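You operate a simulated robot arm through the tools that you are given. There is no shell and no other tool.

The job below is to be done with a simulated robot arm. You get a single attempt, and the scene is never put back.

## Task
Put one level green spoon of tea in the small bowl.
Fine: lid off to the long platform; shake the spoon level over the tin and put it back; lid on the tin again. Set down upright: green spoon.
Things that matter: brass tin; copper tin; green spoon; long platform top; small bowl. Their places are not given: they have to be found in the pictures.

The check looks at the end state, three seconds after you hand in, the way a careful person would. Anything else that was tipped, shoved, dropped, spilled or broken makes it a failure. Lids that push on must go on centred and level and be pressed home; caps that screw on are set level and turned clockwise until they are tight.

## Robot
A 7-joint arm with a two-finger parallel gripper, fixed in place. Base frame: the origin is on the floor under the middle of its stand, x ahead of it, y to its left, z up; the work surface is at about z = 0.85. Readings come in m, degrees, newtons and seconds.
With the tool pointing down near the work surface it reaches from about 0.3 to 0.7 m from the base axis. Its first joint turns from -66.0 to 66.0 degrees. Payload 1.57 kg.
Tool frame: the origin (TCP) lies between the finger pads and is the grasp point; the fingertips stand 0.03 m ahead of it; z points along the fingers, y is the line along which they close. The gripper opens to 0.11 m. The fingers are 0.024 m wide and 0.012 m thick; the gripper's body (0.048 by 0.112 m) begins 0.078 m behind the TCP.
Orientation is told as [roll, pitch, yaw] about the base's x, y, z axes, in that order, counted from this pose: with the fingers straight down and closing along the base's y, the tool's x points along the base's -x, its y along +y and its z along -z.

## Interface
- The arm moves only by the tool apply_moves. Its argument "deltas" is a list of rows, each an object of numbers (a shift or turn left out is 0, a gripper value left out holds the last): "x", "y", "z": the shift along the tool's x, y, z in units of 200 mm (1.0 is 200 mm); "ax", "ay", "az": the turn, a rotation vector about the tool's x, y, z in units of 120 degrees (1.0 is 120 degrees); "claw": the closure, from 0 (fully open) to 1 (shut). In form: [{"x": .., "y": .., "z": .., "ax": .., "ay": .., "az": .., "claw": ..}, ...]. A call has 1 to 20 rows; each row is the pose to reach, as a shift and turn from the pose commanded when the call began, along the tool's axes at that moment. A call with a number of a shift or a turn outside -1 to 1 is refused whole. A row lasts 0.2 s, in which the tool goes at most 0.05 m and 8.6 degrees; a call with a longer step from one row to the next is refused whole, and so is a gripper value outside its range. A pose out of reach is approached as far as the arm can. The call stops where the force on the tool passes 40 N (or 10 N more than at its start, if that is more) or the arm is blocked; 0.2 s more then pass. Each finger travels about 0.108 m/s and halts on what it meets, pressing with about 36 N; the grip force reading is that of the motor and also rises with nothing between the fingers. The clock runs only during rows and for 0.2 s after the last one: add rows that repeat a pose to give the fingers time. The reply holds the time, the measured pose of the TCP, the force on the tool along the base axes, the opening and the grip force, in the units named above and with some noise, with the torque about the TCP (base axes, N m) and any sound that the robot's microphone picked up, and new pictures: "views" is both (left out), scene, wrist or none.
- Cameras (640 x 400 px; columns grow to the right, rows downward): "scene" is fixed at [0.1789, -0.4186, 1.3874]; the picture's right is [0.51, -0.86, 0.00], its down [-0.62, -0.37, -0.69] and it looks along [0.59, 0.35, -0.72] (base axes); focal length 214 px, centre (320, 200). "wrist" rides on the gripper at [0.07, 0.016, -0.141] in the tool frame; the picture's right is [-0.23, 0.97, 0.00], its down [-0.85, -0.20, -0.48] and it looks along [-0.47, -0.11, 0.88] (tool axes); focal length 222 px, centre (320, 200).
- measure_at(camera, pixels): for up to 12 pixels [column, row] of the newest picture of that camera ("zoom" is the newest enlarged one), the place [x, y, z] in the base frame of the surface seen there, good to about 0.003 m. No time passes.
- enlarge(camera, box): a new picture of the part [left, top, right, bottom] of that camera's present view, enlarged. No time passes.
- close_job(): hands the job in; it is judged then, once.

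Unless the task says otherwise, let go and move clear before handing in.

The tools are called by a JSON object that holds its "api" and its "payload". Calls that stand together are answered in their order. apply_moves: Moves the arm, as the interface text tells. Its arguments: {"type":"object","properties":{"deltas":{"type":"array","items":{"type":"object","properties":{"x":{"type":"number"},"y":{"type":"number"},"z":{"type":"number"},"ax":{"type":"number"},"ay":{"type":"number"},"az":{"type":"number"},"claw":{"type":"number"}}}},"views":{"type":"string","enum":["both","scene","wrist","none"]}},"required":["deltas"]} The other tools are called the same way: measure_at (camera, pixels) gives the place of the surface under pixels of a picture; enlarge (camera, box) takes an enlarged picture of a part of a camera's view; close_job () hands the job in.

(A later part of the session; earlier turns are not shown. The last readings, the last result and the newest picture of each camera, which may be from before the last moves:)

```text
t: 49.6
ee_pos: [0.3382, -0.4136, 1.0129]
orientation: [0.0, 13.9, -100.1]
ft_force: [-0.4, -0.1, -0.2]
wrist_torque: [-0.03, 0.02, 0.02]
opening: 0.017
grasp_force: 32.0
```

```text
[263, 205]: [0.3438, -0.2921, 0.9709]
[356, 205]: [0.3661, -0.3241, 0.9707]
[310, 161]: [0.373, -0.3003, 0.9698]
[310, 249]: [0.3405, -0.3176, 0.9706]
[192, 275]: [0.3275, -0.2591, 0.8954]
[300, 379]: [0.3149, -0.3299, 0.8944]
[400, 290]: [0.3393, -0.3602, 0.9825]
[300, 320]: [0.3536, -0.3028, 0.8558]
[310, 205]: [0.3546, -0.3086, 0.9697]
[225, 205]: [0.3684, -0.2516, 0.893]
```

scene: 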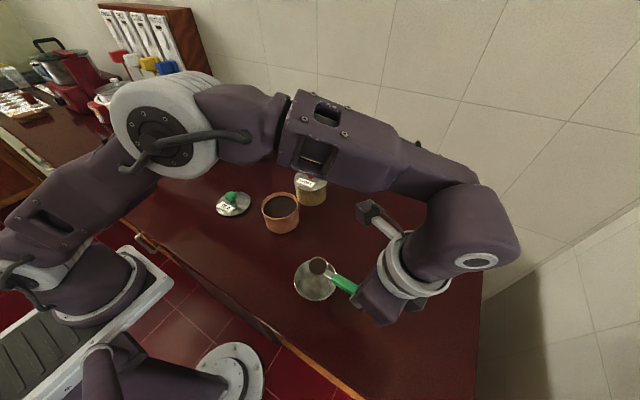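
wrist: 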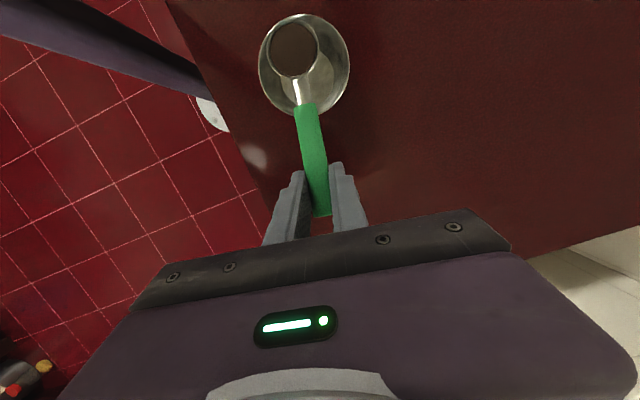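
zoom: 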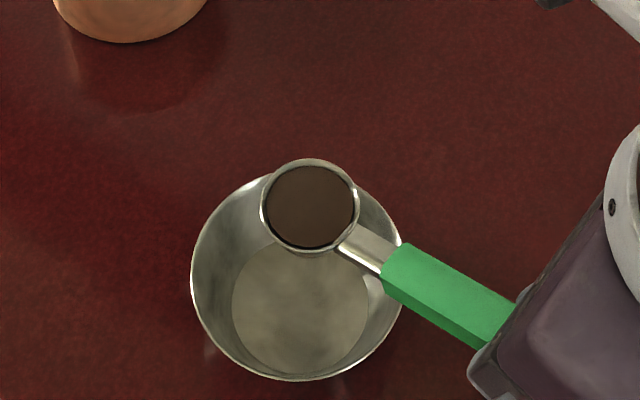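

Cup centre is at (0.358,-0.3075,0.970), the bowl centre at (0.359,-0.300), and the tea sits flush with the rim. I'll tip the first 50° about the cup centre.

{"api": "apply_moves", "payload": {"deltas": [{"x": 0.0529, "z": -0.0659, "ay": -0.0694}, {"x": 0.1148, "z": -0.1236, "ay": -0.1389}, {"x": 0.1844, "z": -0.1716, "ay": -0.2083}, {"x": 0.2602, "z": -0.2089, "ay": -0.2778}, {"x": 0.3406, "z": -0.235, "ay": -0.3472}, {"x": 0.4239, "z": -0.249, "ay": -0.4167}, {"x": 0.4239, "z": -0.249, "ay": -0.4167}], "views": "both"}}

{"api": "enlarge", "payload": {"camera": "scene", "box": [280, 225, 360, 305]}}

{"api": "enlarge", "payload": {"camera": "wrist", "box": [220, 0, 400, 130]}}

```text
t: 51.2
ee_pos: [0.3499, -0.3448, 1.0812]
orientation: [0.0, -36.3, -100.0]
ft_force: [-0.7, -0.5, -0.4]
wrist_torque: [-0.03, 0.01, 0.0]
opening: 0.0165
grasp_force: 32.4
```

scene: 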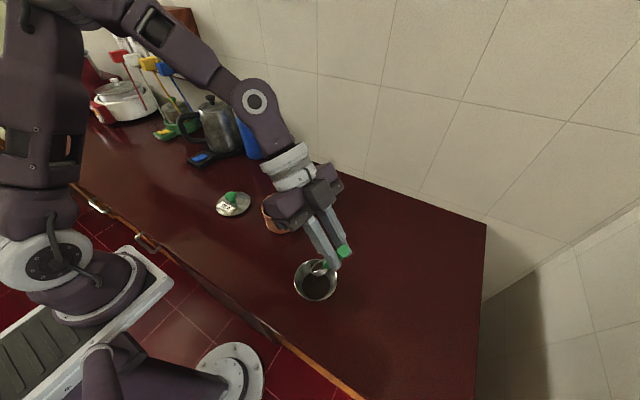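
wrist: 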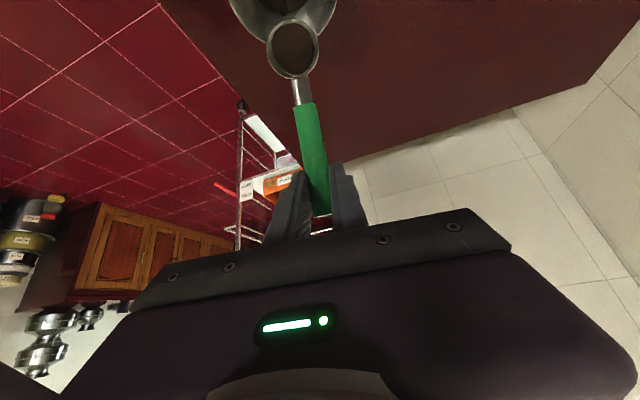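

```text
5.00 times, centred on (320, 265) of scene
```

zoom: 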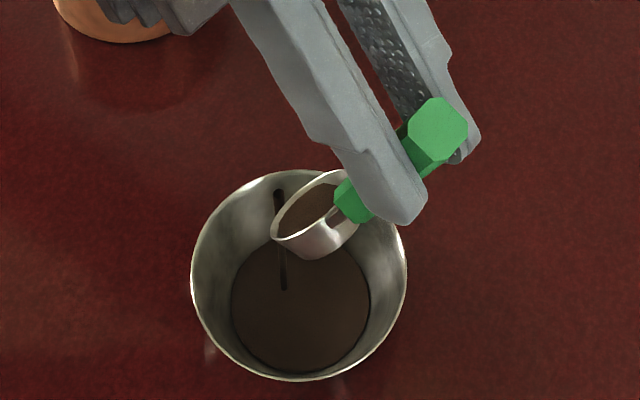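

```text
3.08 times, centred on (310, 65) of wrist
```

zoom: 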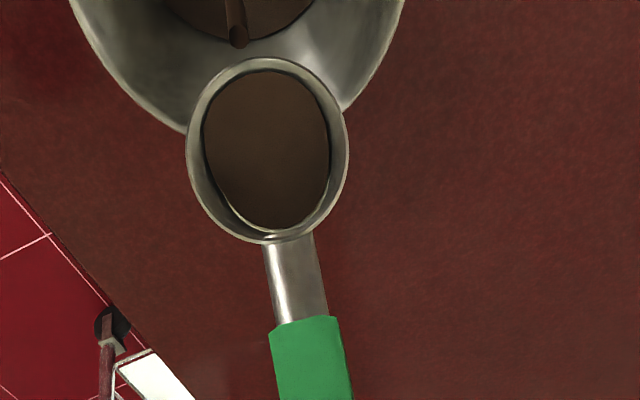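

Tea is streaming from the lip into the bowl, whose bottom has turned brown. I'll continue tipping another 50°.

{"api": "apply_moves", "payload": {"deltas": [{"x": 0.0529, "z": -0.0659, "ay": -0.0694}, {"x": 0.1148, "z": -0.1236, "ay": -0.1389}, {"x": 0.1844, "z": -0.1716, "ay": -0.2083}, {"x": 0.2602, "z": -0.2089, "ay": -0.2778}, {"x": 0.3406, "z": -0.235, "ay": -0.3472}, {"x": 0.4239, "z": -0.249, "ay": -0.4167}, {"x": 0.4239, "z": -0.249, "ay": -0.4167}, {"x": 0.4239, "z": -0.249, "ay": -0.4167}], "views": "both"}}

{"api": "enlarge", "payload": {"camera": "scene", "box": [280, 225, 360, 305]}}

{"api": "enlarge", "payload": {"camera": "wrist", "box": [220, 0, 400, 130]}}

```text
t: 53.0
ee_pos: [0.3674, -0.2485, 1.0712]
orientation: [-0.1, -86.1, -100.0]
ft_force: [-0.5, 0.0, 0.1]
wrist_torque: [-0.01, -0.02, 0.05]
opening: 0.0171
grasp_force: 32.1
```

scene: 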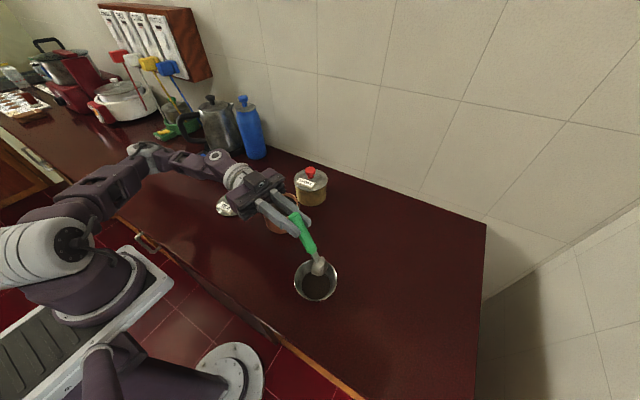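
wrist: 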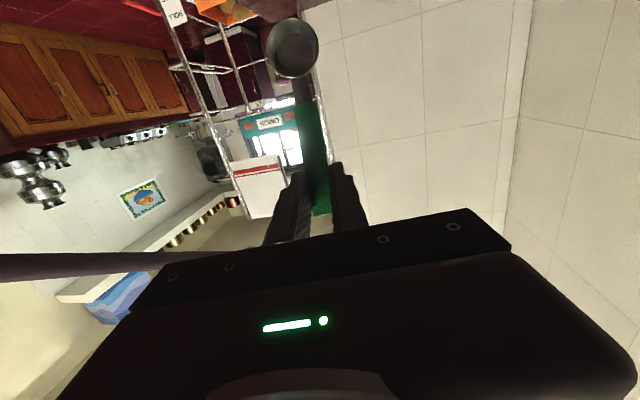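

```text
5.00 times, centred on (320, 265) of scene
```

zoom: 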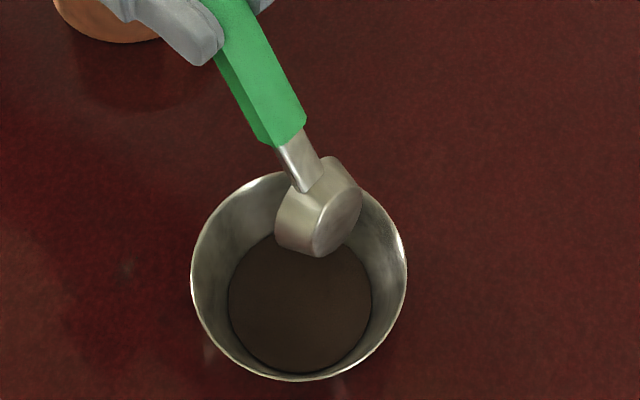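

```text
3.08 times, centred on (310, 65) of wrist
```

zoom: 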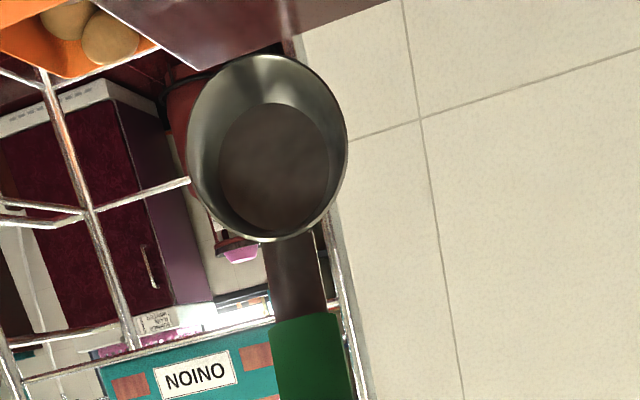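

The stream has stopped, the bowl bottom is covered in tea, and the cup looks empty. I'll give a small shake here to drop any last bits, then tip back to 50°.

{"api": "apply_moves", "payload": {"deltas": [{"y": 0.025}, {"y": -0.025}, {"y": 0.025}, {"y": -0.025}, {"y": 0.0}, {"y": 0.0}, {"y": 0.0}], "views": "wrist"}}

{"api": "enlarge", "payload": {"camera": "wrist", "box": [260, 5, 330, 90]}}

{"api": "enlarge", "payload": {"camera": "scene", "box": [270, 215, 370, 315]}}

```text
t: 54.6
ee_pos: [0.3681, -0.248, 1.0718]
orientation: [-0.4, -86.1, -99.6]
ft_force: [0.4, 0.2, -1.8]
wrist_torque: [0.02, -0.04, -0.01]
opening: 0.0168
grasp_force: 31.8
```

wrist: 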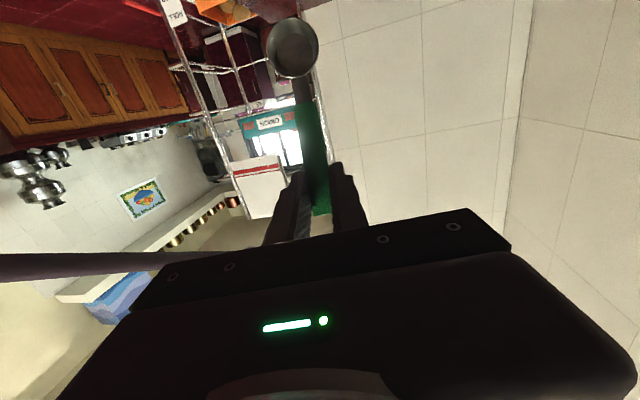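

```text
4.71 times, centred on (295, 48) of wrist
```

zoom: 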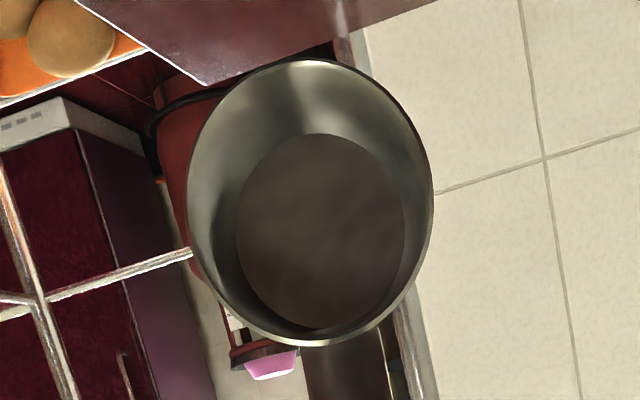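

```text
4.00 times, centred on (320, 265) of scene
```

zoom: 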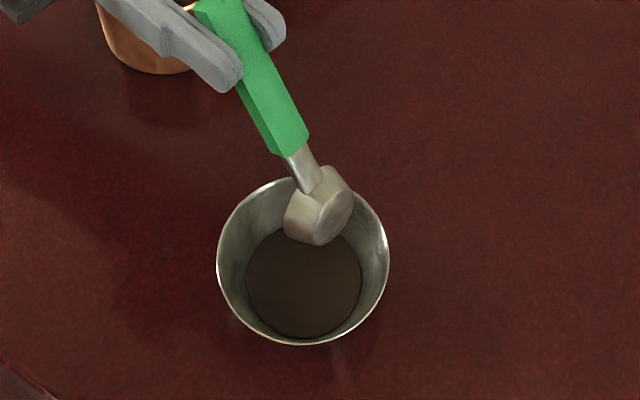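

The cup looks empty, and nothing is visible outside the bowl. I'll tip the spoon back to level in place.

{"api": "apply_moves", "payload": {"deltas": [{"x": -0.0428, "z": 0.0729, "ay": 0.0694}, {"x": -0.0746, "z": 0.1513, "ay": 0.1389}, {"x": -0.0946, "z": 0.2334, "ay": 0.2083}, {"x": -0.1026, "z": 0.3175, "ay": 0.2778}, {"x": -0.0982, "z": 0.402, "ay": 0.3472}, {"x": -0.0817, "z": 0.4848, "ay": 0.4167}, {"x": -0.0533, "z": 0.5645, "ay": 0.4861}, {"x": -0.0138, "z": 0.6391, "ay": 0.5556}, {"x": 0.0363, "z": 0.7073, "ay": 0.625}, {"x": 0.0957, "z": 0.7675, "ay": 0.6944}, {"x": 0.1631, "z": 0.8184, "ay": 0.7639}, {"x": 0.2372, "z": 0.859, "ay": 0.8333}, {"x": 0.2372, "z": 0.859, "ay": 0.8333}], "views": "both"}}

{"api": "enlarge", "payload": {"camera": "scene", "box": [280, 225, 360, 305]}}

{"api": "enlarge", "payload": {"camera": "wrist", "box": [220, 0, 400, 130]}}

```text
t: 57.5
ee_pos: [0.3362, -0.4136, 1.0124]
orientation: [-0.1, 13.9, -100.1]
ft_force: [-0.7, -0.2, 0.3]
wrist_torque: [-0.02, 0.0, 0.01]
opening: 0.0169
grasp_force: 32.6
```

scene: 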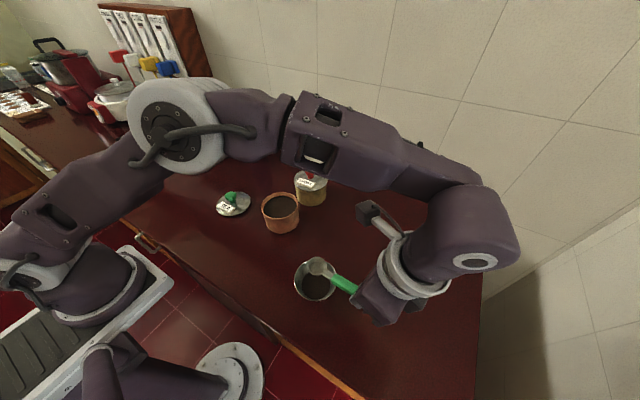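
wrist: 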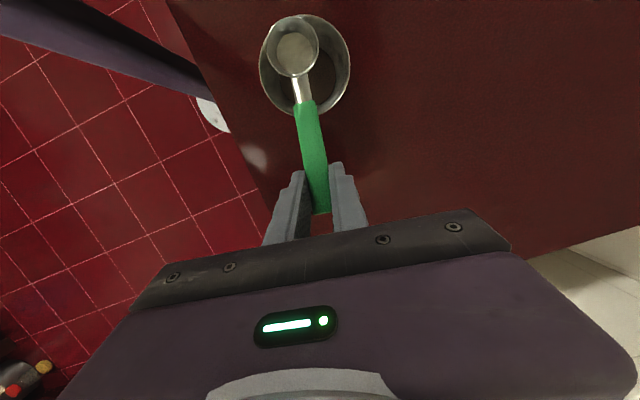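

```text
5.00 times, centred on (320, 265) of scene
```

zoom: 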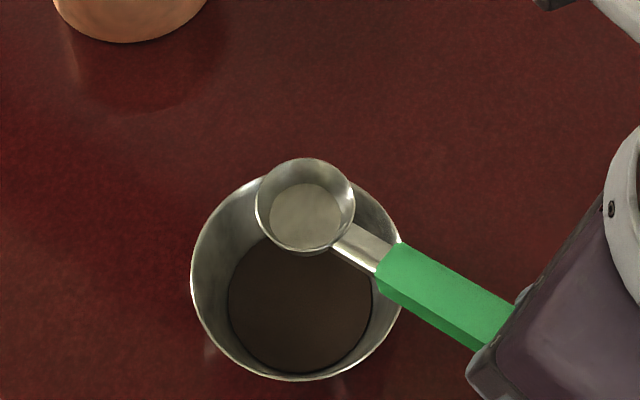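

```text
3.08 times, centred on (310, 65) of wrist
```

zoom: 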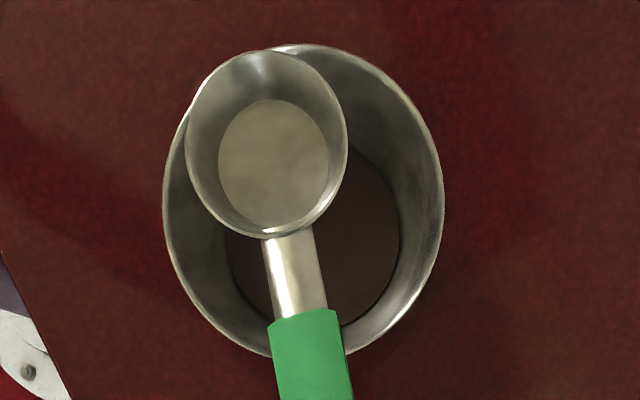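

The cup is clean and empty, and the tea is in the bowl. I'll take the spoon back: raise, yaw back to -24° and move above its original place.

{"api": "apply_moves", "payload": {"deltas": [{"x": 0.03, "z": -0.1213}, {"x": 0.0601, "z": -0.2427}, {"x": 0.1531, "y": 0.0653, "z": -0.2197, "ax": 0.0152, "az": -0.0615}, {"x": 0.2462, "y": 0.1306, "z": -0.1966, "ax": 0.0304, "az": -0.123}, {"x": 0.3392, "y": 0.1959, "z": -0.1736, "ax": 0.0456, "az": -0.1844}, {"x": 0.4323, "y": 0.2612, "z": -0.1506, "ax": 0.0608, "az": -0.2459}, {"x": 0.5253, "y": 0.3265, "z": -0.1275, "ax": 0.0761, "az": -0.3074}, {"x": 0.6183, "y": 0.3918, "z": -0.1045, "ax": 0.0913, "az": -0.3689}, {"x": 0.7114, "y": 0.4571, "z": -0.0815, "ax": 0.1065, "az": -0.4304}, {"x": 0.8044, "y": 0.5224, "z": -0.0585, "ax": 0.1217, "az": -0.4918}, {"x": 0.8975, "y": 0.5877, "z": -0.0354, "ax": 0.1369, "az": -0.5533}, {"x": 0.9905, "y": 0.653, "z": -0.0124, "ax": 0.1521, "az": -0.6148}, {"x": 0.9905, "y": 0.653, "z": -0.0124, "ax": 0.1521, "az": -0.6148}], "views": "both"}}

```text
t: 60.2
ee_pos: [0.4986, -0.2477, 1.0626]
orientation: [0.1, 13.9, -23.9]
ft_force: [0.3, -0.3, 0.0]
wrist_torque: [-0.01, -0.04, 0.02]
opening: 0.017
grasp_force: 32.1
```

scene: 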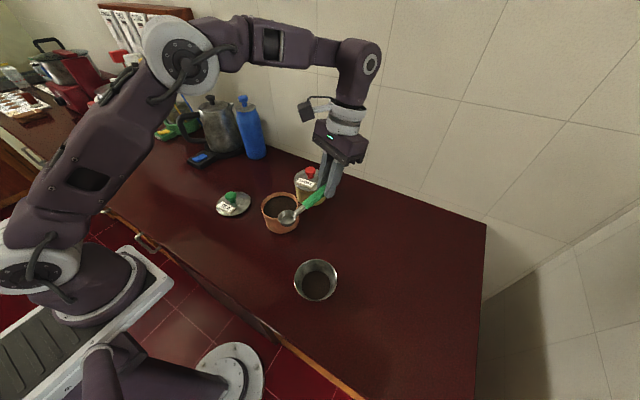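
wrist: 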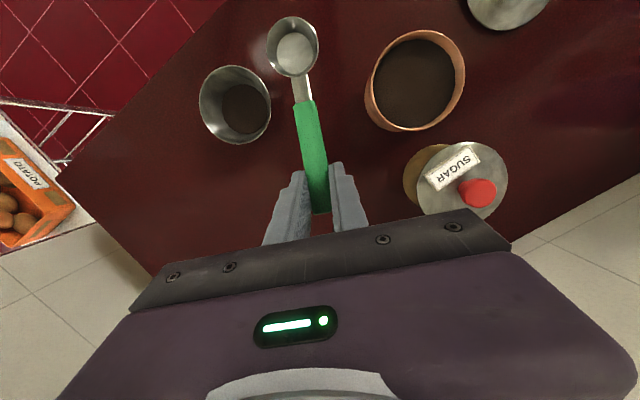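

The spoon is above its original spot. I'll measure the cup rim for level before lowering.

{"api": "enlarge", "payload": {"camera": "wrist", "box": [255, 5, 335, 110]}}

{"api": "measure_at", "payload": {"camera": "wrist", "pixels": [[291, 18], [294, 75], [268, 50], [318, 45], [290, 19], [295, 74], [272, 28], [312, 66], [275, 68], [313, 27], [293, 47], [309, 130]]}}

{"api": "enlarge", "payload": {"camera": "scene", "box": [265, 180, 335, 240]}}

```text
3.81 times, centred on (295, 58) of wrist
```

zoom: 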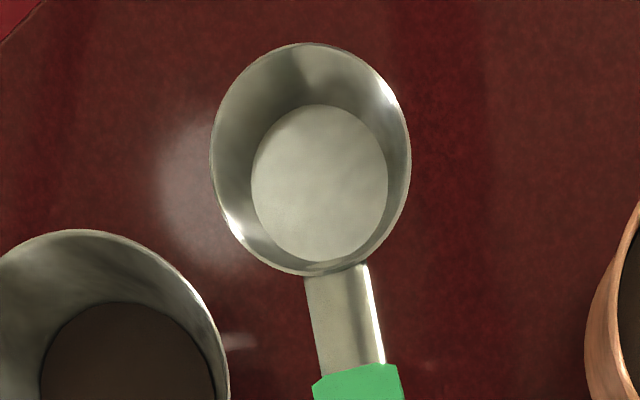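

```text
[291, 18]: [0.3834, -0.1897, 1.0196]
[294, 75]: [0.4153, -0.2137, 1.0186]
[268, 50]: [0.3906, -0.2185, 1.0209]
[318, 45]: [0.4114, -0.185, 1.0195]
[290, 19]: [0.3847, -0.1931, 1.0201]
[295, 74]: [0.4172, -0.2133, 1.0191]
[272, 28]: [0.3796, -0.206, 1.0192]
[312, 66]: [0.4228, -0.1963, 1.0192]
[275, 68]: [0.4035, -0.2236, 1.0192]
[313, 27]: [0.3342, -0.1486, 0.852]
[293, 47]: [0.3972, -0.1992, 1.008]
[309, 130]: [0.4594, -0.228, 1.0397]
```

```text
6.67 times, centred on (300, 210) of scene
```

zoom: 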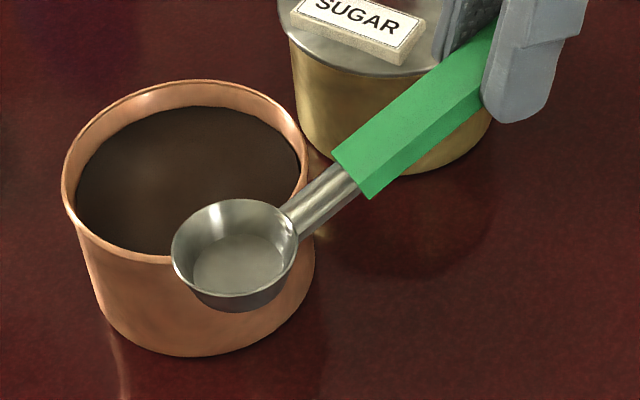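

The rim is level (1.019–1.021 all around) and the cup centre is (0.4005,-0.2027). I'll lower it towards the counter, stopping a few mm above.

{"api": "apply_moves", "payload": {"deltas": [{"x": -0.054, "z": 0.2184}, {"x": -0.1081, "z": 0.4368}, {"x": -0.1501, "z": 0.6067}, {"x": -0.1681, "z": 0.6795}, {"x": -0.1753, "z": 0.7086}, {"x": -0.1777, "z": 0.7183}, {"x": -0.1777, "z": 0.7183}], "views": "both"}}

{"api": "enlarge", "payload": {"camera": "scene", "box": [270, 215, 350, 275]}}

```text
t: 61.9
ee_pos: [0.4986, -0.2483, 0.9134]
orientation: [0.0, 13.8, -24.1]
ft_force: [0.4, 0.4, -0.5]
wrist_torque: [-0.06, 0.0, 0.03]
opening: 0.0169
grasp_force: 31.6
```

scene: 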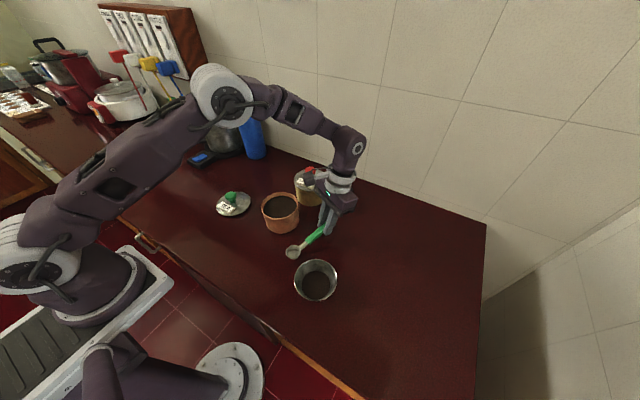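
wrist: 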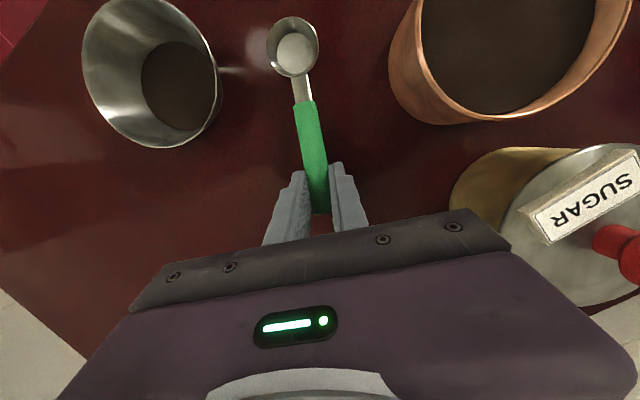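

```text
6.67 times, centred on (310, 245) of scene
```

zoom: 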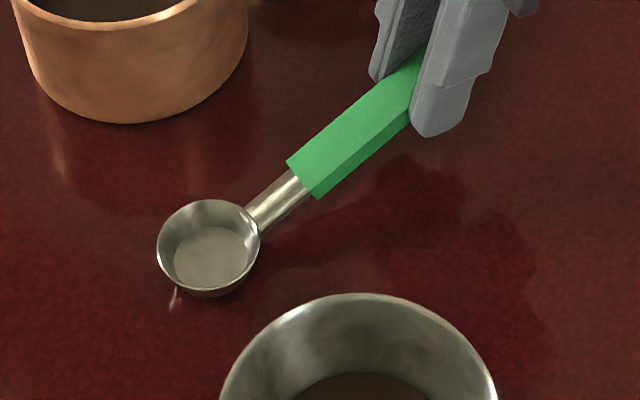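

The cup is about 3 mm above the counter. I'll lower it in 0.5 mm steps and watch for contact.

{"api": "apply_moves", "payload": {"deltas": [{"x": -0.0006, "z": 0.0024}, {"x": -0.0012, "z": 0.0049}, {"x": -0.0018, "z": 0.0073}, {"x": -0.0024, "z": 0.0097}], "views": "none"}}

```text
t: 62.9
ee_pos: [0.5001, -0.2467, 0.912]
orientation: [0.1, 13.9, -24.1]
ft_force: [0.9, 0.2, -0.5]
wrist_torque: [0.01, -0.03, -0.03]
opening: 0.0168
grasp_force: 32.4
```

No contact yet (force about 0), so I'll continue down in small steps.

{"api": "apply_moves", "payload": {"deltas": [{"x": -0.0006, "z": 0.0024}, {"x": -0.0012, "z": 0.0049}, {"x": -0.0018, "z": 0.0073}], "views": "none"}}

```text
t: 63.6
ee_pos: [0.499, -0.248, 0.9104]
orientation: [0.0, 13.9, -24.1]
ft_force: [0.2, -0.5, 0.2]
wrist_torque: [0.01, -0.06, 0.03]
opening: 0.0167
grasp_force: 32.1
```

{"api": "apply_moves", "payload": {"deltas": [{"x": -0.0006, "z": 0.0024}, {"x": -0.0012, "z": 0.0049}], "views": "none"}}

{"api": "enlarge", "payload": {"camera": "scene", "box": [280, 235, 310, 265]}}

```text
t: 64.2
ee_pos: [0.4999, -0.2483, 0.9103]
orientation: [0.0, 13.9, -24.2]
ft_force: [0.2, 0.1, 0.3]
wrist_torque: [0.01, -0.03, -0.06]
opening: 0.0169
grasp_force: 31.9
```

```text
13.33 times, centred on (295, 250) of scene
```

zoom: 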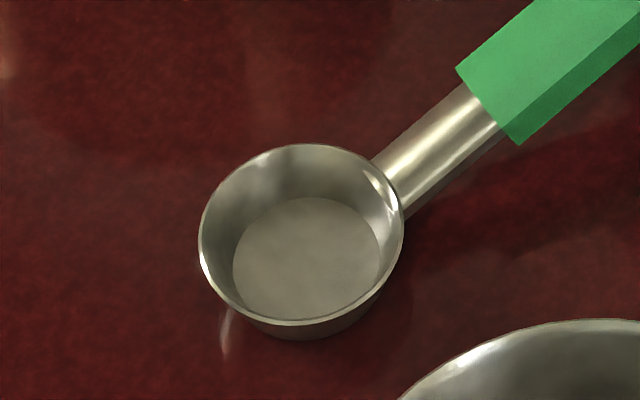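

The cup's base is nearly on the counter and there's still no force. I'll keep going in 0.5 mm steps.

{"api": "apply_moves", "payload": {"deltas": [{"x": -0.0006, "z": 0.0024}, {"x": -0.0012, "z": 0.0049}], "views": "none"}}

```text
t: 64.8
ee_pos: [0.4998, -0.2476, 0.909]
orientation: [0.1, 13.9, -24.1]
ft_force: [2.6, -0.9, 11.6]
wrist_torque: [0.37, 0.84, -0.08]
opening: 0.0167
grasp_force: 31.7
```

Contact: 11.6 N upward at the cup. I'll back off half a millimetre and open the fingers gently.

{"api": "apply_moves", "payload": {"deltas": [{"x": 0.0005, "z": -0.0019}, {"x": 0.0005, "z": -0.0019}, {"x": 0.0005, "z": -0.0019, "claw": 0.84}, {"x": 0.0005, "z": -0.0019, "claw": 0.8}, {"x": 0.0005, "z": -0.0019, "claw": 0.74}, {"x": 0.0005, "z": -0.0019, "claw": 0.65}, {"x": 0.0005, "z": -0.0019, "claw": 0.55}, {"x": 0.0005, "z": -0.0019, "claw": 0.5}, {"x": 0.0005, "z": -0.0019, "claw": 0.5}], "views": "both"}}

{"api": "enlarge", "payload": {"camera": "scene", "box": [270, 200, 360, 275]}}

{"api": "enlarge", "payload": {"camera": "wrist", "box": [240, 0, 400, 230]}}

```text
t: 66.8
ee_pos: [0.4983, -0.2479, 0.9097]
orientation: [0.0, 14.0, -24.1]
ft_force: [-0.3, -0.6, -0.4]
wrist_torque: [-0.02, 0.02, 0.02]
opening: 0.0548
grasp_force: 0.0
```

scene: 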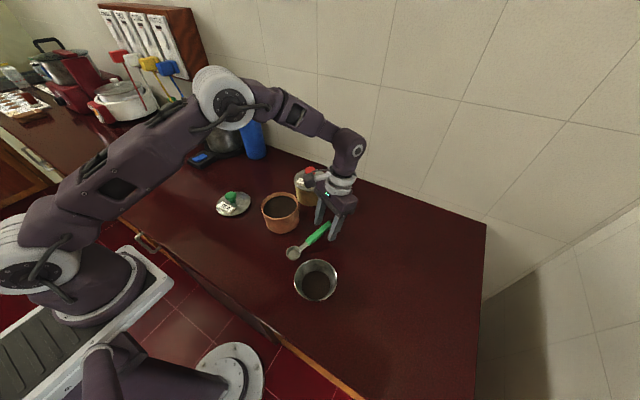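
wrist: 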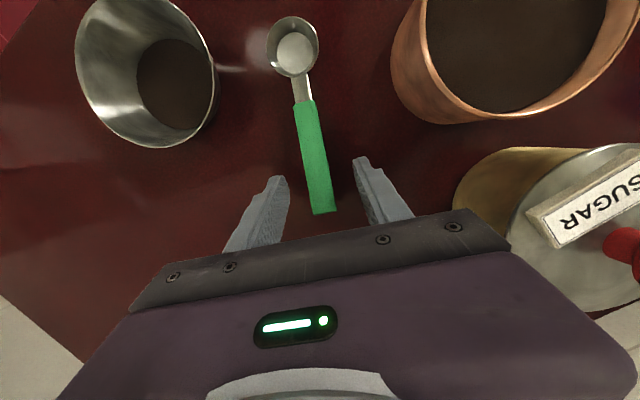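

```text
5.33 times, centred on (315, 238) of scene
```

zoom: 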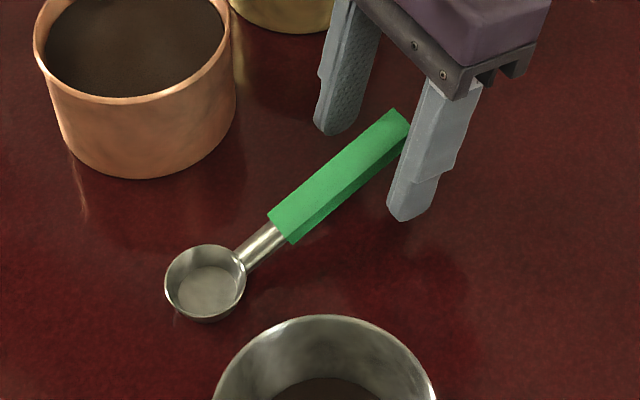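

```text
1.74 times, centred on (320, 115) of wrist
```

zoom: 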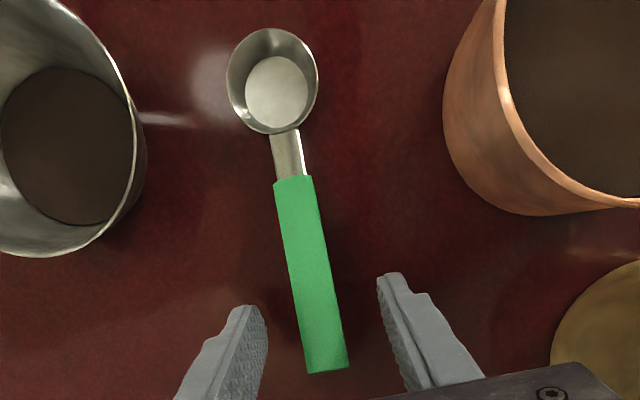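

The spoon stands upright at its original place, released. I'll retreat straight up and check it stays put.

{"api": "apply_moves", "payload": {"deltas": [{"x": 0.024, "z": -0.0971}, {"x": 0.06, "z": -0.2427}, {"x": 0.1201, "z": -0.4854}, {"x": 0.1801, "z": -0.7281}, {"x": 0.1801, "z": -0.7281}], "views": "both"}}

{"api": "measure_at", "payload": {"camera": "wrist", "pixels": [[290, 60], [300, 100]]}}

```text
t: 68.0
ee_pos: [0.4979, -0.2488, 1.0593]
orientation: [0.0, 13.9, -24.1]
ft_force: [-0.4, -0.1, -0.6]
wrist_torque: [0.0, -0.02, 0.03]
opening: 0.0552
grasp_force: 0.0
```

scene: 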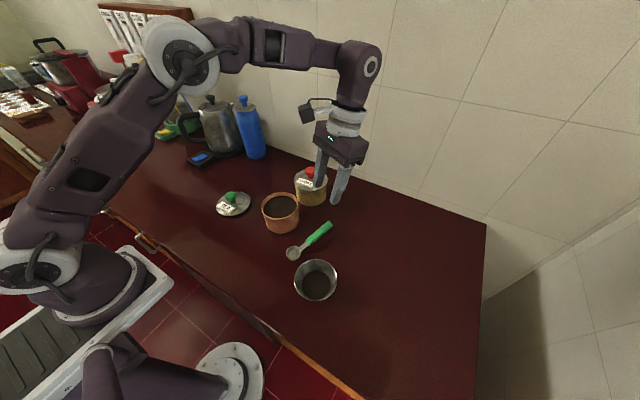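
wrist: 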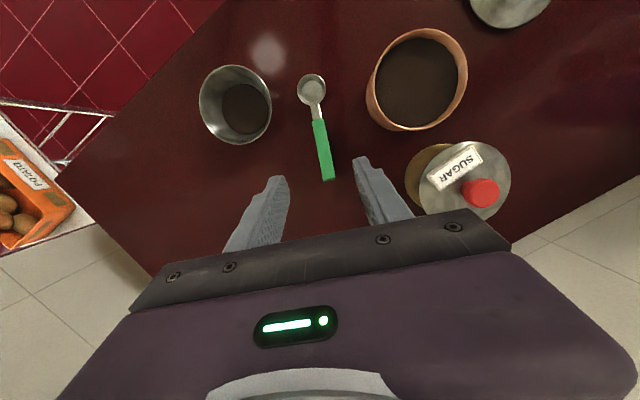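

```text
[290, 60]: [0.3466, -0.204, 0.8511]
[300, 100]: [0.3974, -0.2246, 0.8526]
```

The spoon stands unchanged. Next I'll fetch the lid: turn the tool back to straight down with yaw 0 and head left over the tins.

{"api": "apply_moves", "payload": {"deltas": [{"x": 0.0893, "y": 0.1451, "z": 0.0221, "ax": 0.0049, "ay": -0.0228, "az": -0.0398}, {"x": 0.1786, "y": 0.2902, "z": 0.0442, "ax": 0.0097, "ay": -0.0457, "az": -0.0797}, {"x": 0.2679, "y": 0.4353, "z": 0.0663, "ax": 0.0146, "ay": -0.0685, "az": -0.1195}, {"x": 0.3572, "y": 0.5804, "z": 0.0884, "ax": 0.0194, "ay": -0.0914, "az": -0.1594}, {"x": 0.4465, "y": 0.7255, "z": 0.1105, "ax": 0.0243, "ay": -0.1142, "az": -0.1992}, {"x": 0.4465, "y": 0.7255, "z": 0.1105, "ax": 0.0243, "ay": -0.1142, "az": -0.1992}], "views": "both"}}

```text
t: 69.5
ee_pos: [0.4739, -0.0764, 1.06]
orientation: [-0.1, 0.0, 0.0]
ft_force: [0.3, -0.3, 0.2]
wrist_torque: [-0.01, -0.02, 0.01]
opening: 0.0553
grasp_force: 0.1
```

scene: 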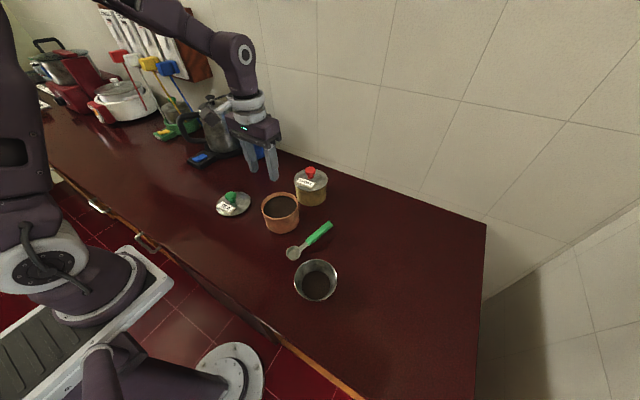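
wrist: 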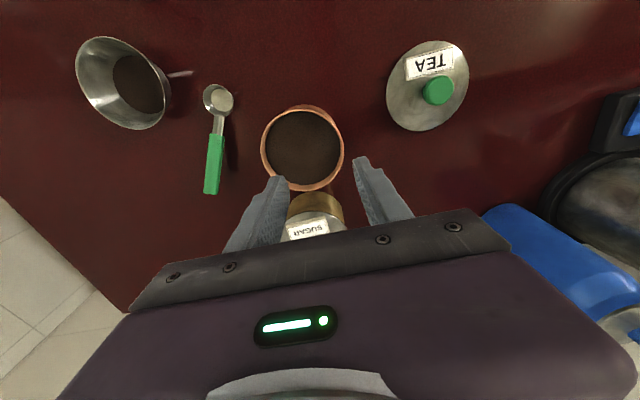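

Here I have a good view of the open tin at (302,147). I'll re-measure its rim precisely (in case the earlier touch shifted it) and check the counter for spills.

{"api": "enlarge", "payload": {"camera": "wrist", "box": [240, 90, 370, 210]}}

{"api": "measure_at", "payload": {"camera": "zoom", "pixels": [[128, 200], [485, 180], [290, 42], [310, 380], [170, 100], [430, 85], [180, 320], [440, 300], [300, 200], [220, 150], [380, 250], [300, 300]]}}

{"api": "enlarge", "payload": {"camera": "wrist", "box": [60, 20, 360, 207]}}

```text
3.33 times, centred on (305, 150) of wrist
```

zoom: 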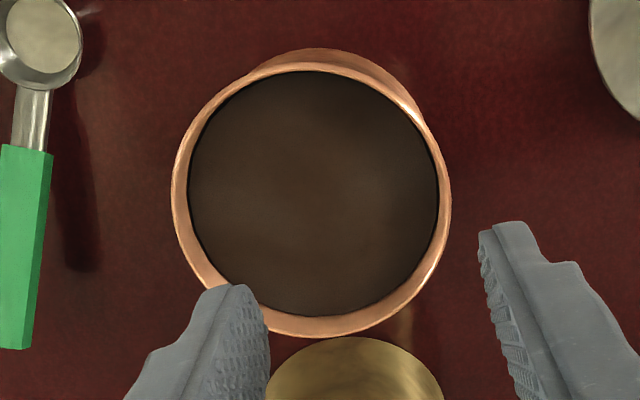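

```text
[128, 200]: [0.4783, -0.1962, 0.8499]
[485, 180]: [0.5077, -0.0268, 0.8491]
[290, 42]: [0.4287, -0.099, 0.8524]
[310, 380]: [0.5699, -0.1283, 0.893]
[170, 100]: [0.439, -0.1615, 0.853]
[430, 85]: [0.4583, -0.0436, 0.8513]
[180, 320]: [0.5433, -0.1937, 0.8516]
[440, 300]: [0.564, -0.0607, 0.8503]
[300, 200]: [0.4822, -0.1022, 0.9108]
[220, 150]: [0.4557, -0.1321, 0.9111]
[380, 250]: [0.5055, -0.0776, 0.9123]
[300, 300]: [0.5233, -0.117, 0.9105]
```

```text
2.13 times, centred on (210, 114) of wrist
```

zoom: 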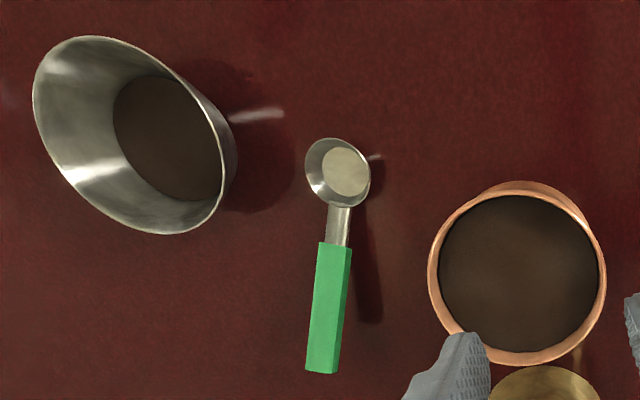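

No spills anywhere. I'll measure the tin's rim at the right pixels now, and the lid and its knob.

{"api": "measure_at", "payload": {"camera": "wrist", "pixels": [[262, 150], [342, 150], [302, 110], [308, 189], [273, 122], [333, 119], [337, 176], [271, 172], [285, 112], [320, 113]]}}

{"api": "measure_at", "payload": {"camera": "wrist", "pixels": [[388, 85], [467, 85], [430, 42], [425, 129], [438, 92], [424, 92], [452, 92], [438, 78], [438, 105], [400, 110], [460, 110], [400, 60]]}}

```text
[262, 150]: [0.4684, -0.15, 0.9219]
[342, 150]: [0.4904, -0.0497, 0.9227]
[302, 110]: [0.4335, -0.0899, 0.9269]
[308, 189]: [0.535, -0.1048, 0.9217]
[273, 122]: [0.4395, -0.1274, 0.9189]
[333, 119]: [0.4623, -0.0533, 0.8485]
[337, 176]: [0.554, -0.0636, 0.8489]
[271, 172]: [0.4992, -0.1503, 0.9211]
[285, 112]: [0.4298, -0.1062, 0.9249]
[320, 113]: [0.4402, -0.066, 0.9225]
```

```text
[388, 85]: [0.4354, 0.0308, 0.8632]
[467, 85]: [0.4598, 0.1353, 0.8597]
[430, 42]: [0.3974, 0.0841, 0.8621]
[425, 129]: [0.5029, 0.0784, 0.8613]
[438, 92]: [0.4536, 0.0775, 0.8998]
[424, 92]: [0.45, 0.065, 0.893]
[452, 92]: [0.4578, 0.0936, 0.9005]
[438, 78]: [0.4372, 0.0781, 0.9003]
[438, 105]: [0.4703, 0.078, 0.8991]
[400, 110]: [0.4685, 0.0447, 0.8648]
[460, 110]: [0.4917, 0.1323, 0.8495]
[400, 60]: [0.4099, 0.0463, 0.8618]
```

Comparing rim views before and now, the tin centre is about (0.481,-0.1015) — shifted only ~3 mm. I'll move above the lid's knob now.

{"api": "apply_moves", "payload": {"deltas": [{"x": 0.023, "y": 0.1565, "z": 0.06}, {"x": 0.046, "y": 0.313, "z": 0.12}, {"x": 0.069, "y": 0.4695, "z": 0.18}, {"x": 0.092, "y": 0.626, "z": 0.24}, {"x": 0.115, "y": 0.7825, "z": 0.3}, {"x": 0.115, "y": 0.7825, "z": 0.3}], "views": "wrist"}}

{"api": "enlarge", "payload": {"camera": "wrist", "box": [240, 80, 400, 220]}}

```text
t: 70.8
ee_pos: [0.4516, 0.08, 0.9994]
orientation: [0.0, 0.0, -0.1]
ft_force: [-0.7, 0.5, 0.8]
wrist_torque: [0.01, 0.0, 0.02]
opening: 0.055
grasp_force: 0.0
```

wrist: 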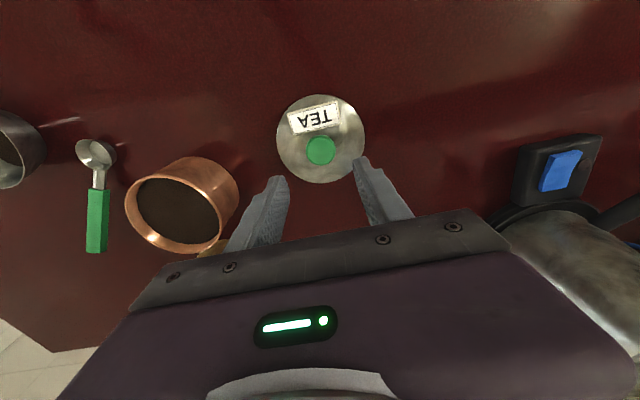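

```text
2.86 times, centred on (320, 150) of wrist
```

zoom: 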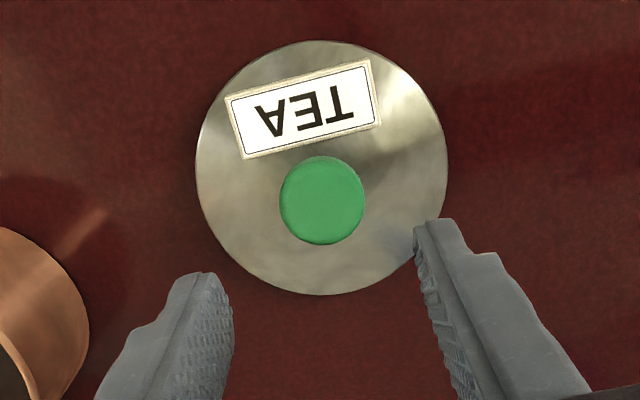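

The knob is centred at (320.7,150), just where it should be. I'll descend and grip it.

{"api": "apply_moves", "payload": {"deltas": [{"z": 0.2}, {"z": 0.4}, {"z": 0.47}, {"z": 0.4975}, {"z": 0.4975}, {"z": 0.4975, "claw": 0.6}, {"z": 0.4975, "claw": 0.68}, {"z": 0.4975, "claw": 0.74}, {"z": 0.4975, "claw": 0.8}, {"z": 0.4975, "claw": 0.8}, {"z": 0.4975, "claw": 0.8}], "views": "both"}}

{"api": "enlarge", "payload": {"camera": "wrist", "box": [240, 80, 400, 240]}}

```text
t: 73.2
ee_pos: [0.4513, 0.0777, 0.8993]
orientation: [-0.1, 0.0, 0.0]
ft_force: [1.1, 0.4, 0.6]
wrist_torque: [0.04, -0.02, 0.04]
opening: 0.0327
grasp_force: 36.3
```

scene: 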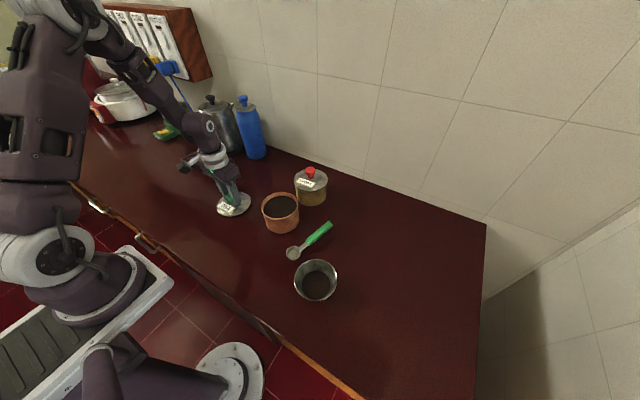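
wrist: 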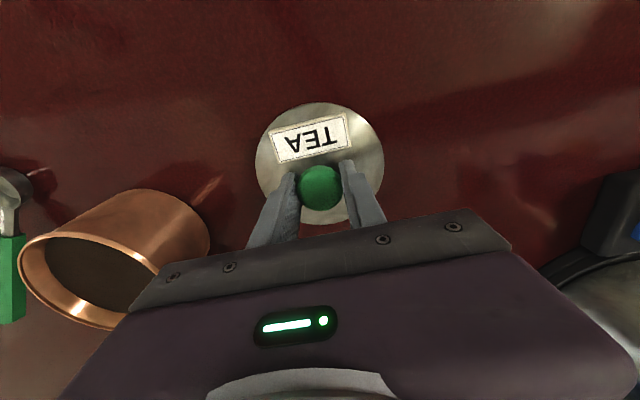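

```text
2.50 times, centred on (320, 160) of wrist
```

zoom: 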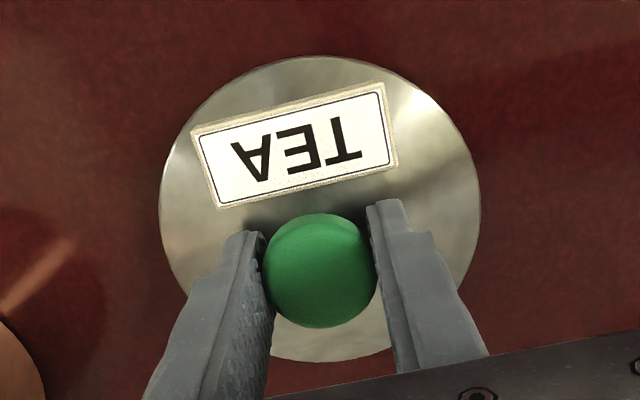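

The lid knob is gripped again (opening 0.0327). I'll lift, carry it over the copper tin and hover for an alignment check.

{"api": "apply_moves", "payload": {"deltas": [{"z": -0.1}, {"z": -0.3}, {"z": -0.5}, {"x": -0.025, "y": -0.15, "z": -0.5}, {"x": -0.055, "y": -0.33, "z": -0.5}, {"x": -0.085, "y": -0.51, "z": -0.5}, {"x": -0.115, "y": -0.69, "z": -0.5}, {"x": -0.138, "y": -0.83, "z": -0.5}, {"x": -0.149, "y": -0.905, "z": -0.5}, {"x": -0.149, "y": -0.905, "z": -0.5}, {"x": -0.149, "y": -0.905, "z": -0.5}], "views": "both"}}

{"api": "enlarge", "payload": {"camera": "scene", "box": [240, 160, 330, 245]}}

{"api": "enlarge", "payload": {"camera": "wrist", "box": [240, 80, 400, 240]}}

```text
t: 75.7
ee_pos: [0.4816, -0.1019, 0.9991]
orientation: [0.0, -0.1, 0.1]
ft_force: [0.1, 0.1, -0.3]
wrist_torque: [-0.01, -0.03, 0.01]
opening: 0.0324
grasp_force: 35.7
```

scene: 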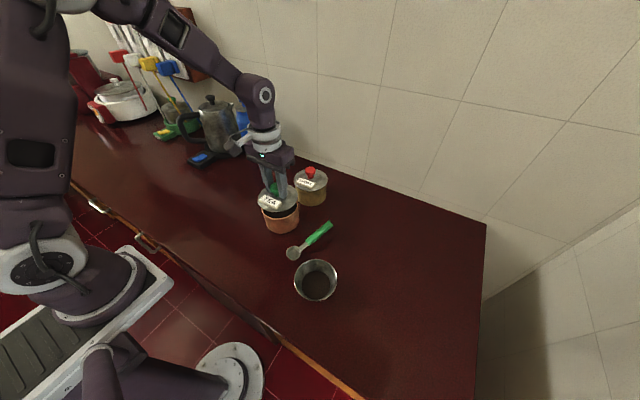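
wrist: 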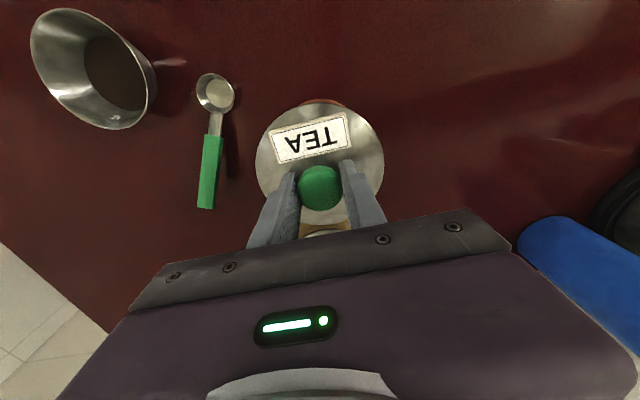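

```text
4.71 times, centred on (285, 202) of scene
```

zoom: 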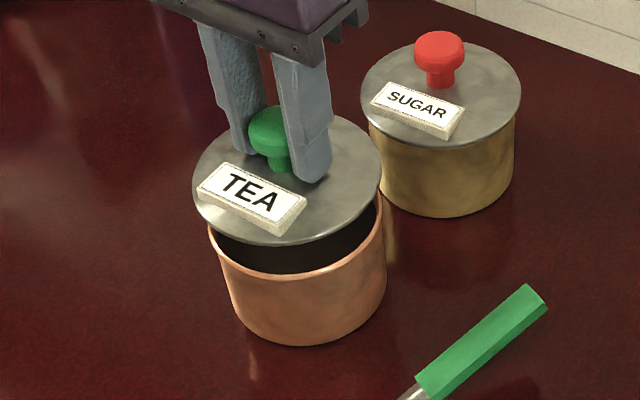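

```text
2.50 times, centred on (320, 160) of wrist
```

zoom: 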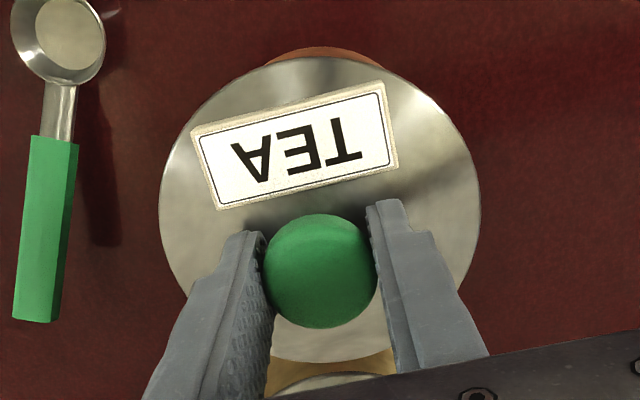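

The lid hovers over the tin and looks nearly centred in the scene view. I'll zoom tightly and measure points on the lid edge and the visible rim arc for a precise check.

{"api": "enlarge", "payload": {"camera": "scene", "box": [258, 180, 308, 236]}}

```text
7.14 times, centred on (283, 208) of scene
```

zoom: 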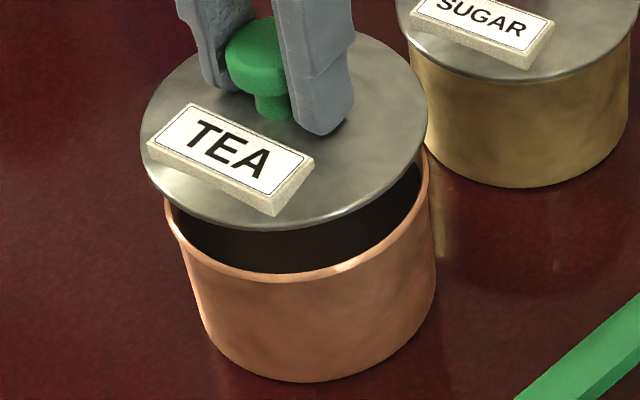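

My projection check puts the lid and tin centres within about 1 mm of each other in both image directions. I'll lower to just above the rim.

{"api": "apply_moves", "payload": {"deltas": [{"z": 0.05}, {"z": 0.09}, {"z": 0.1}, {"z": 0.1}], "views": "both"}}

{"api": "enlarge", "payload": {"camera": "scene", "box": [258, 180, 308, 236]}}

{"api": "enlarge", "payload": {"camera": "wrist", "box": [240, 80, 400, 240]}}

```text
t: 76.7
ee_pos: [0.4807, -0.1033, 0.9794]
orientation: [0.1, 0.0, 0.0]
ft_force: [-0.4, 0.0, -0.2]
wrist_torque: [-0.03, 0.0, 0.03]
opening: 0.0326
grasp_force: 36.3
```

scene: 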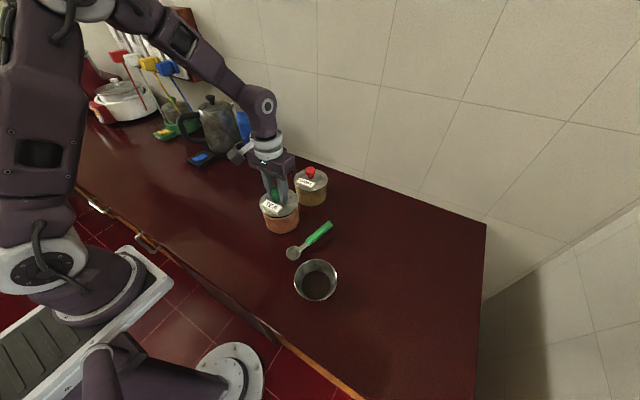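
wrist: 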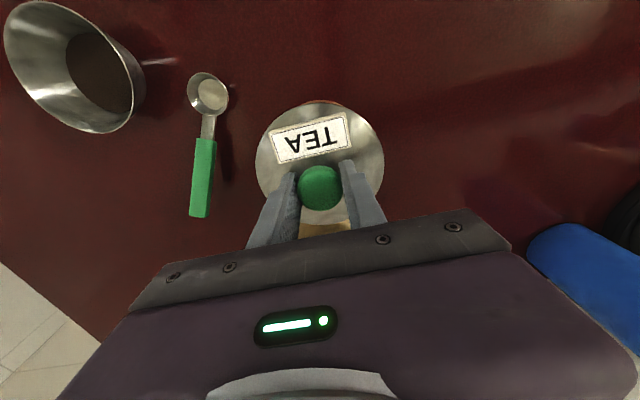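

```text
7.14 times, centred on (283, 208) of scene
```

zoom: 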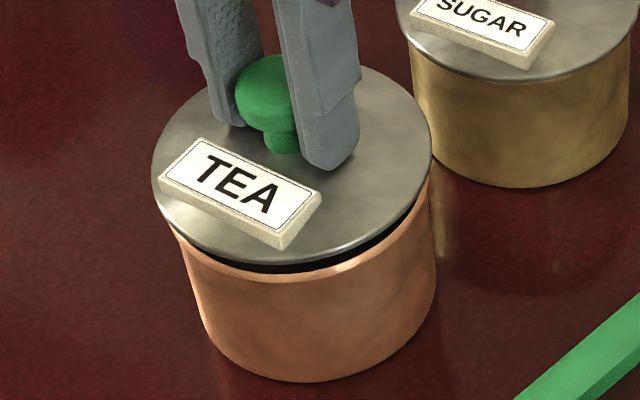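

```text
2.50 times, centred on (320, 160) of wrist
```

zoom: 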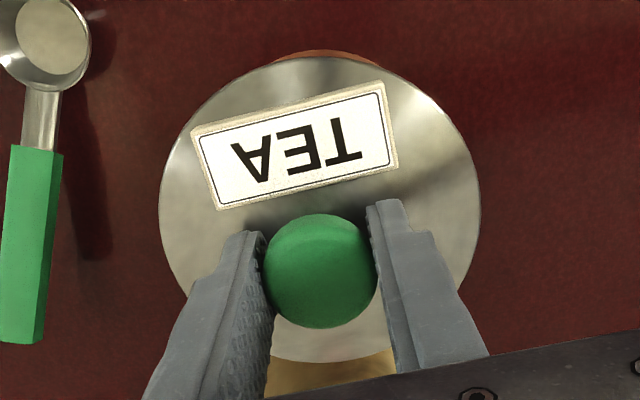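

The lid is about 9 mm above its seat and its centre column (292) matches the prediction. I'll descend in 1 mm steps and watch the forces.

{"api": "apply_moves", "payload": {"deltas": [{"z": 0.005}, {"z": 0.01}, {"z": 0.015}, {"z": 0.02}, {"z": 0.02}], "views": "none"}}

```text
t: 77.8
ee_pos: [0.4814, -0.1021, 0.9759]
orientation: [-0.1, 0.0, 0.0]
ft_force: [0.2, -0.1, -0.6]
wrist_torque: [0.02, 0.01, -0.01]
opening: 0.0327
grasp_force: 35.8
```

{"api": "apply_moves", "payload": {"deltas": [{"z": 0.0025}, {"z": 0.005}, {"z": 0.0075}, {"z": 0.01}, {"z": 0.01}], "views": "scene"}}

{"api": "enlarge", "payload": {"camera": "scene", "box": [258, 180, 308, 236]}}

```text
t: 79.0
ee_pos: [0.4809, -0.1029, 0.9733]
orientation: [0.0, 0.0, 0.1]
ft_force: [-1.4, 0.0, -0.2]
wrist_torque: [0.0, -0.01, 0.01]
opening: 0.0324
grasp_force: 36.3
```

scene: 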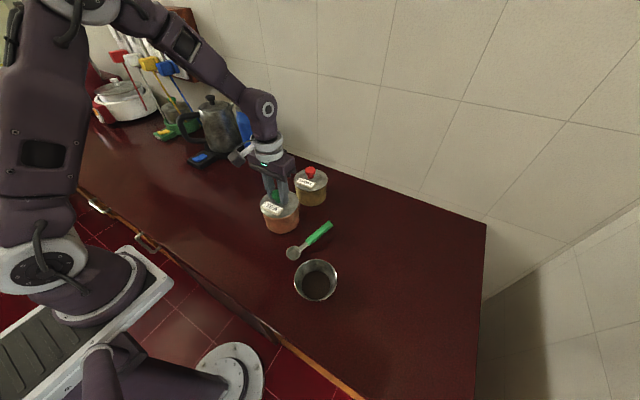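

```text
7.14 times, centred on (283, 208) of scene
```

zoom: 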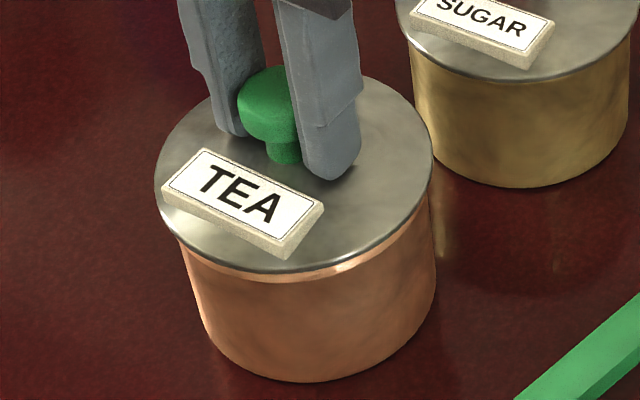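

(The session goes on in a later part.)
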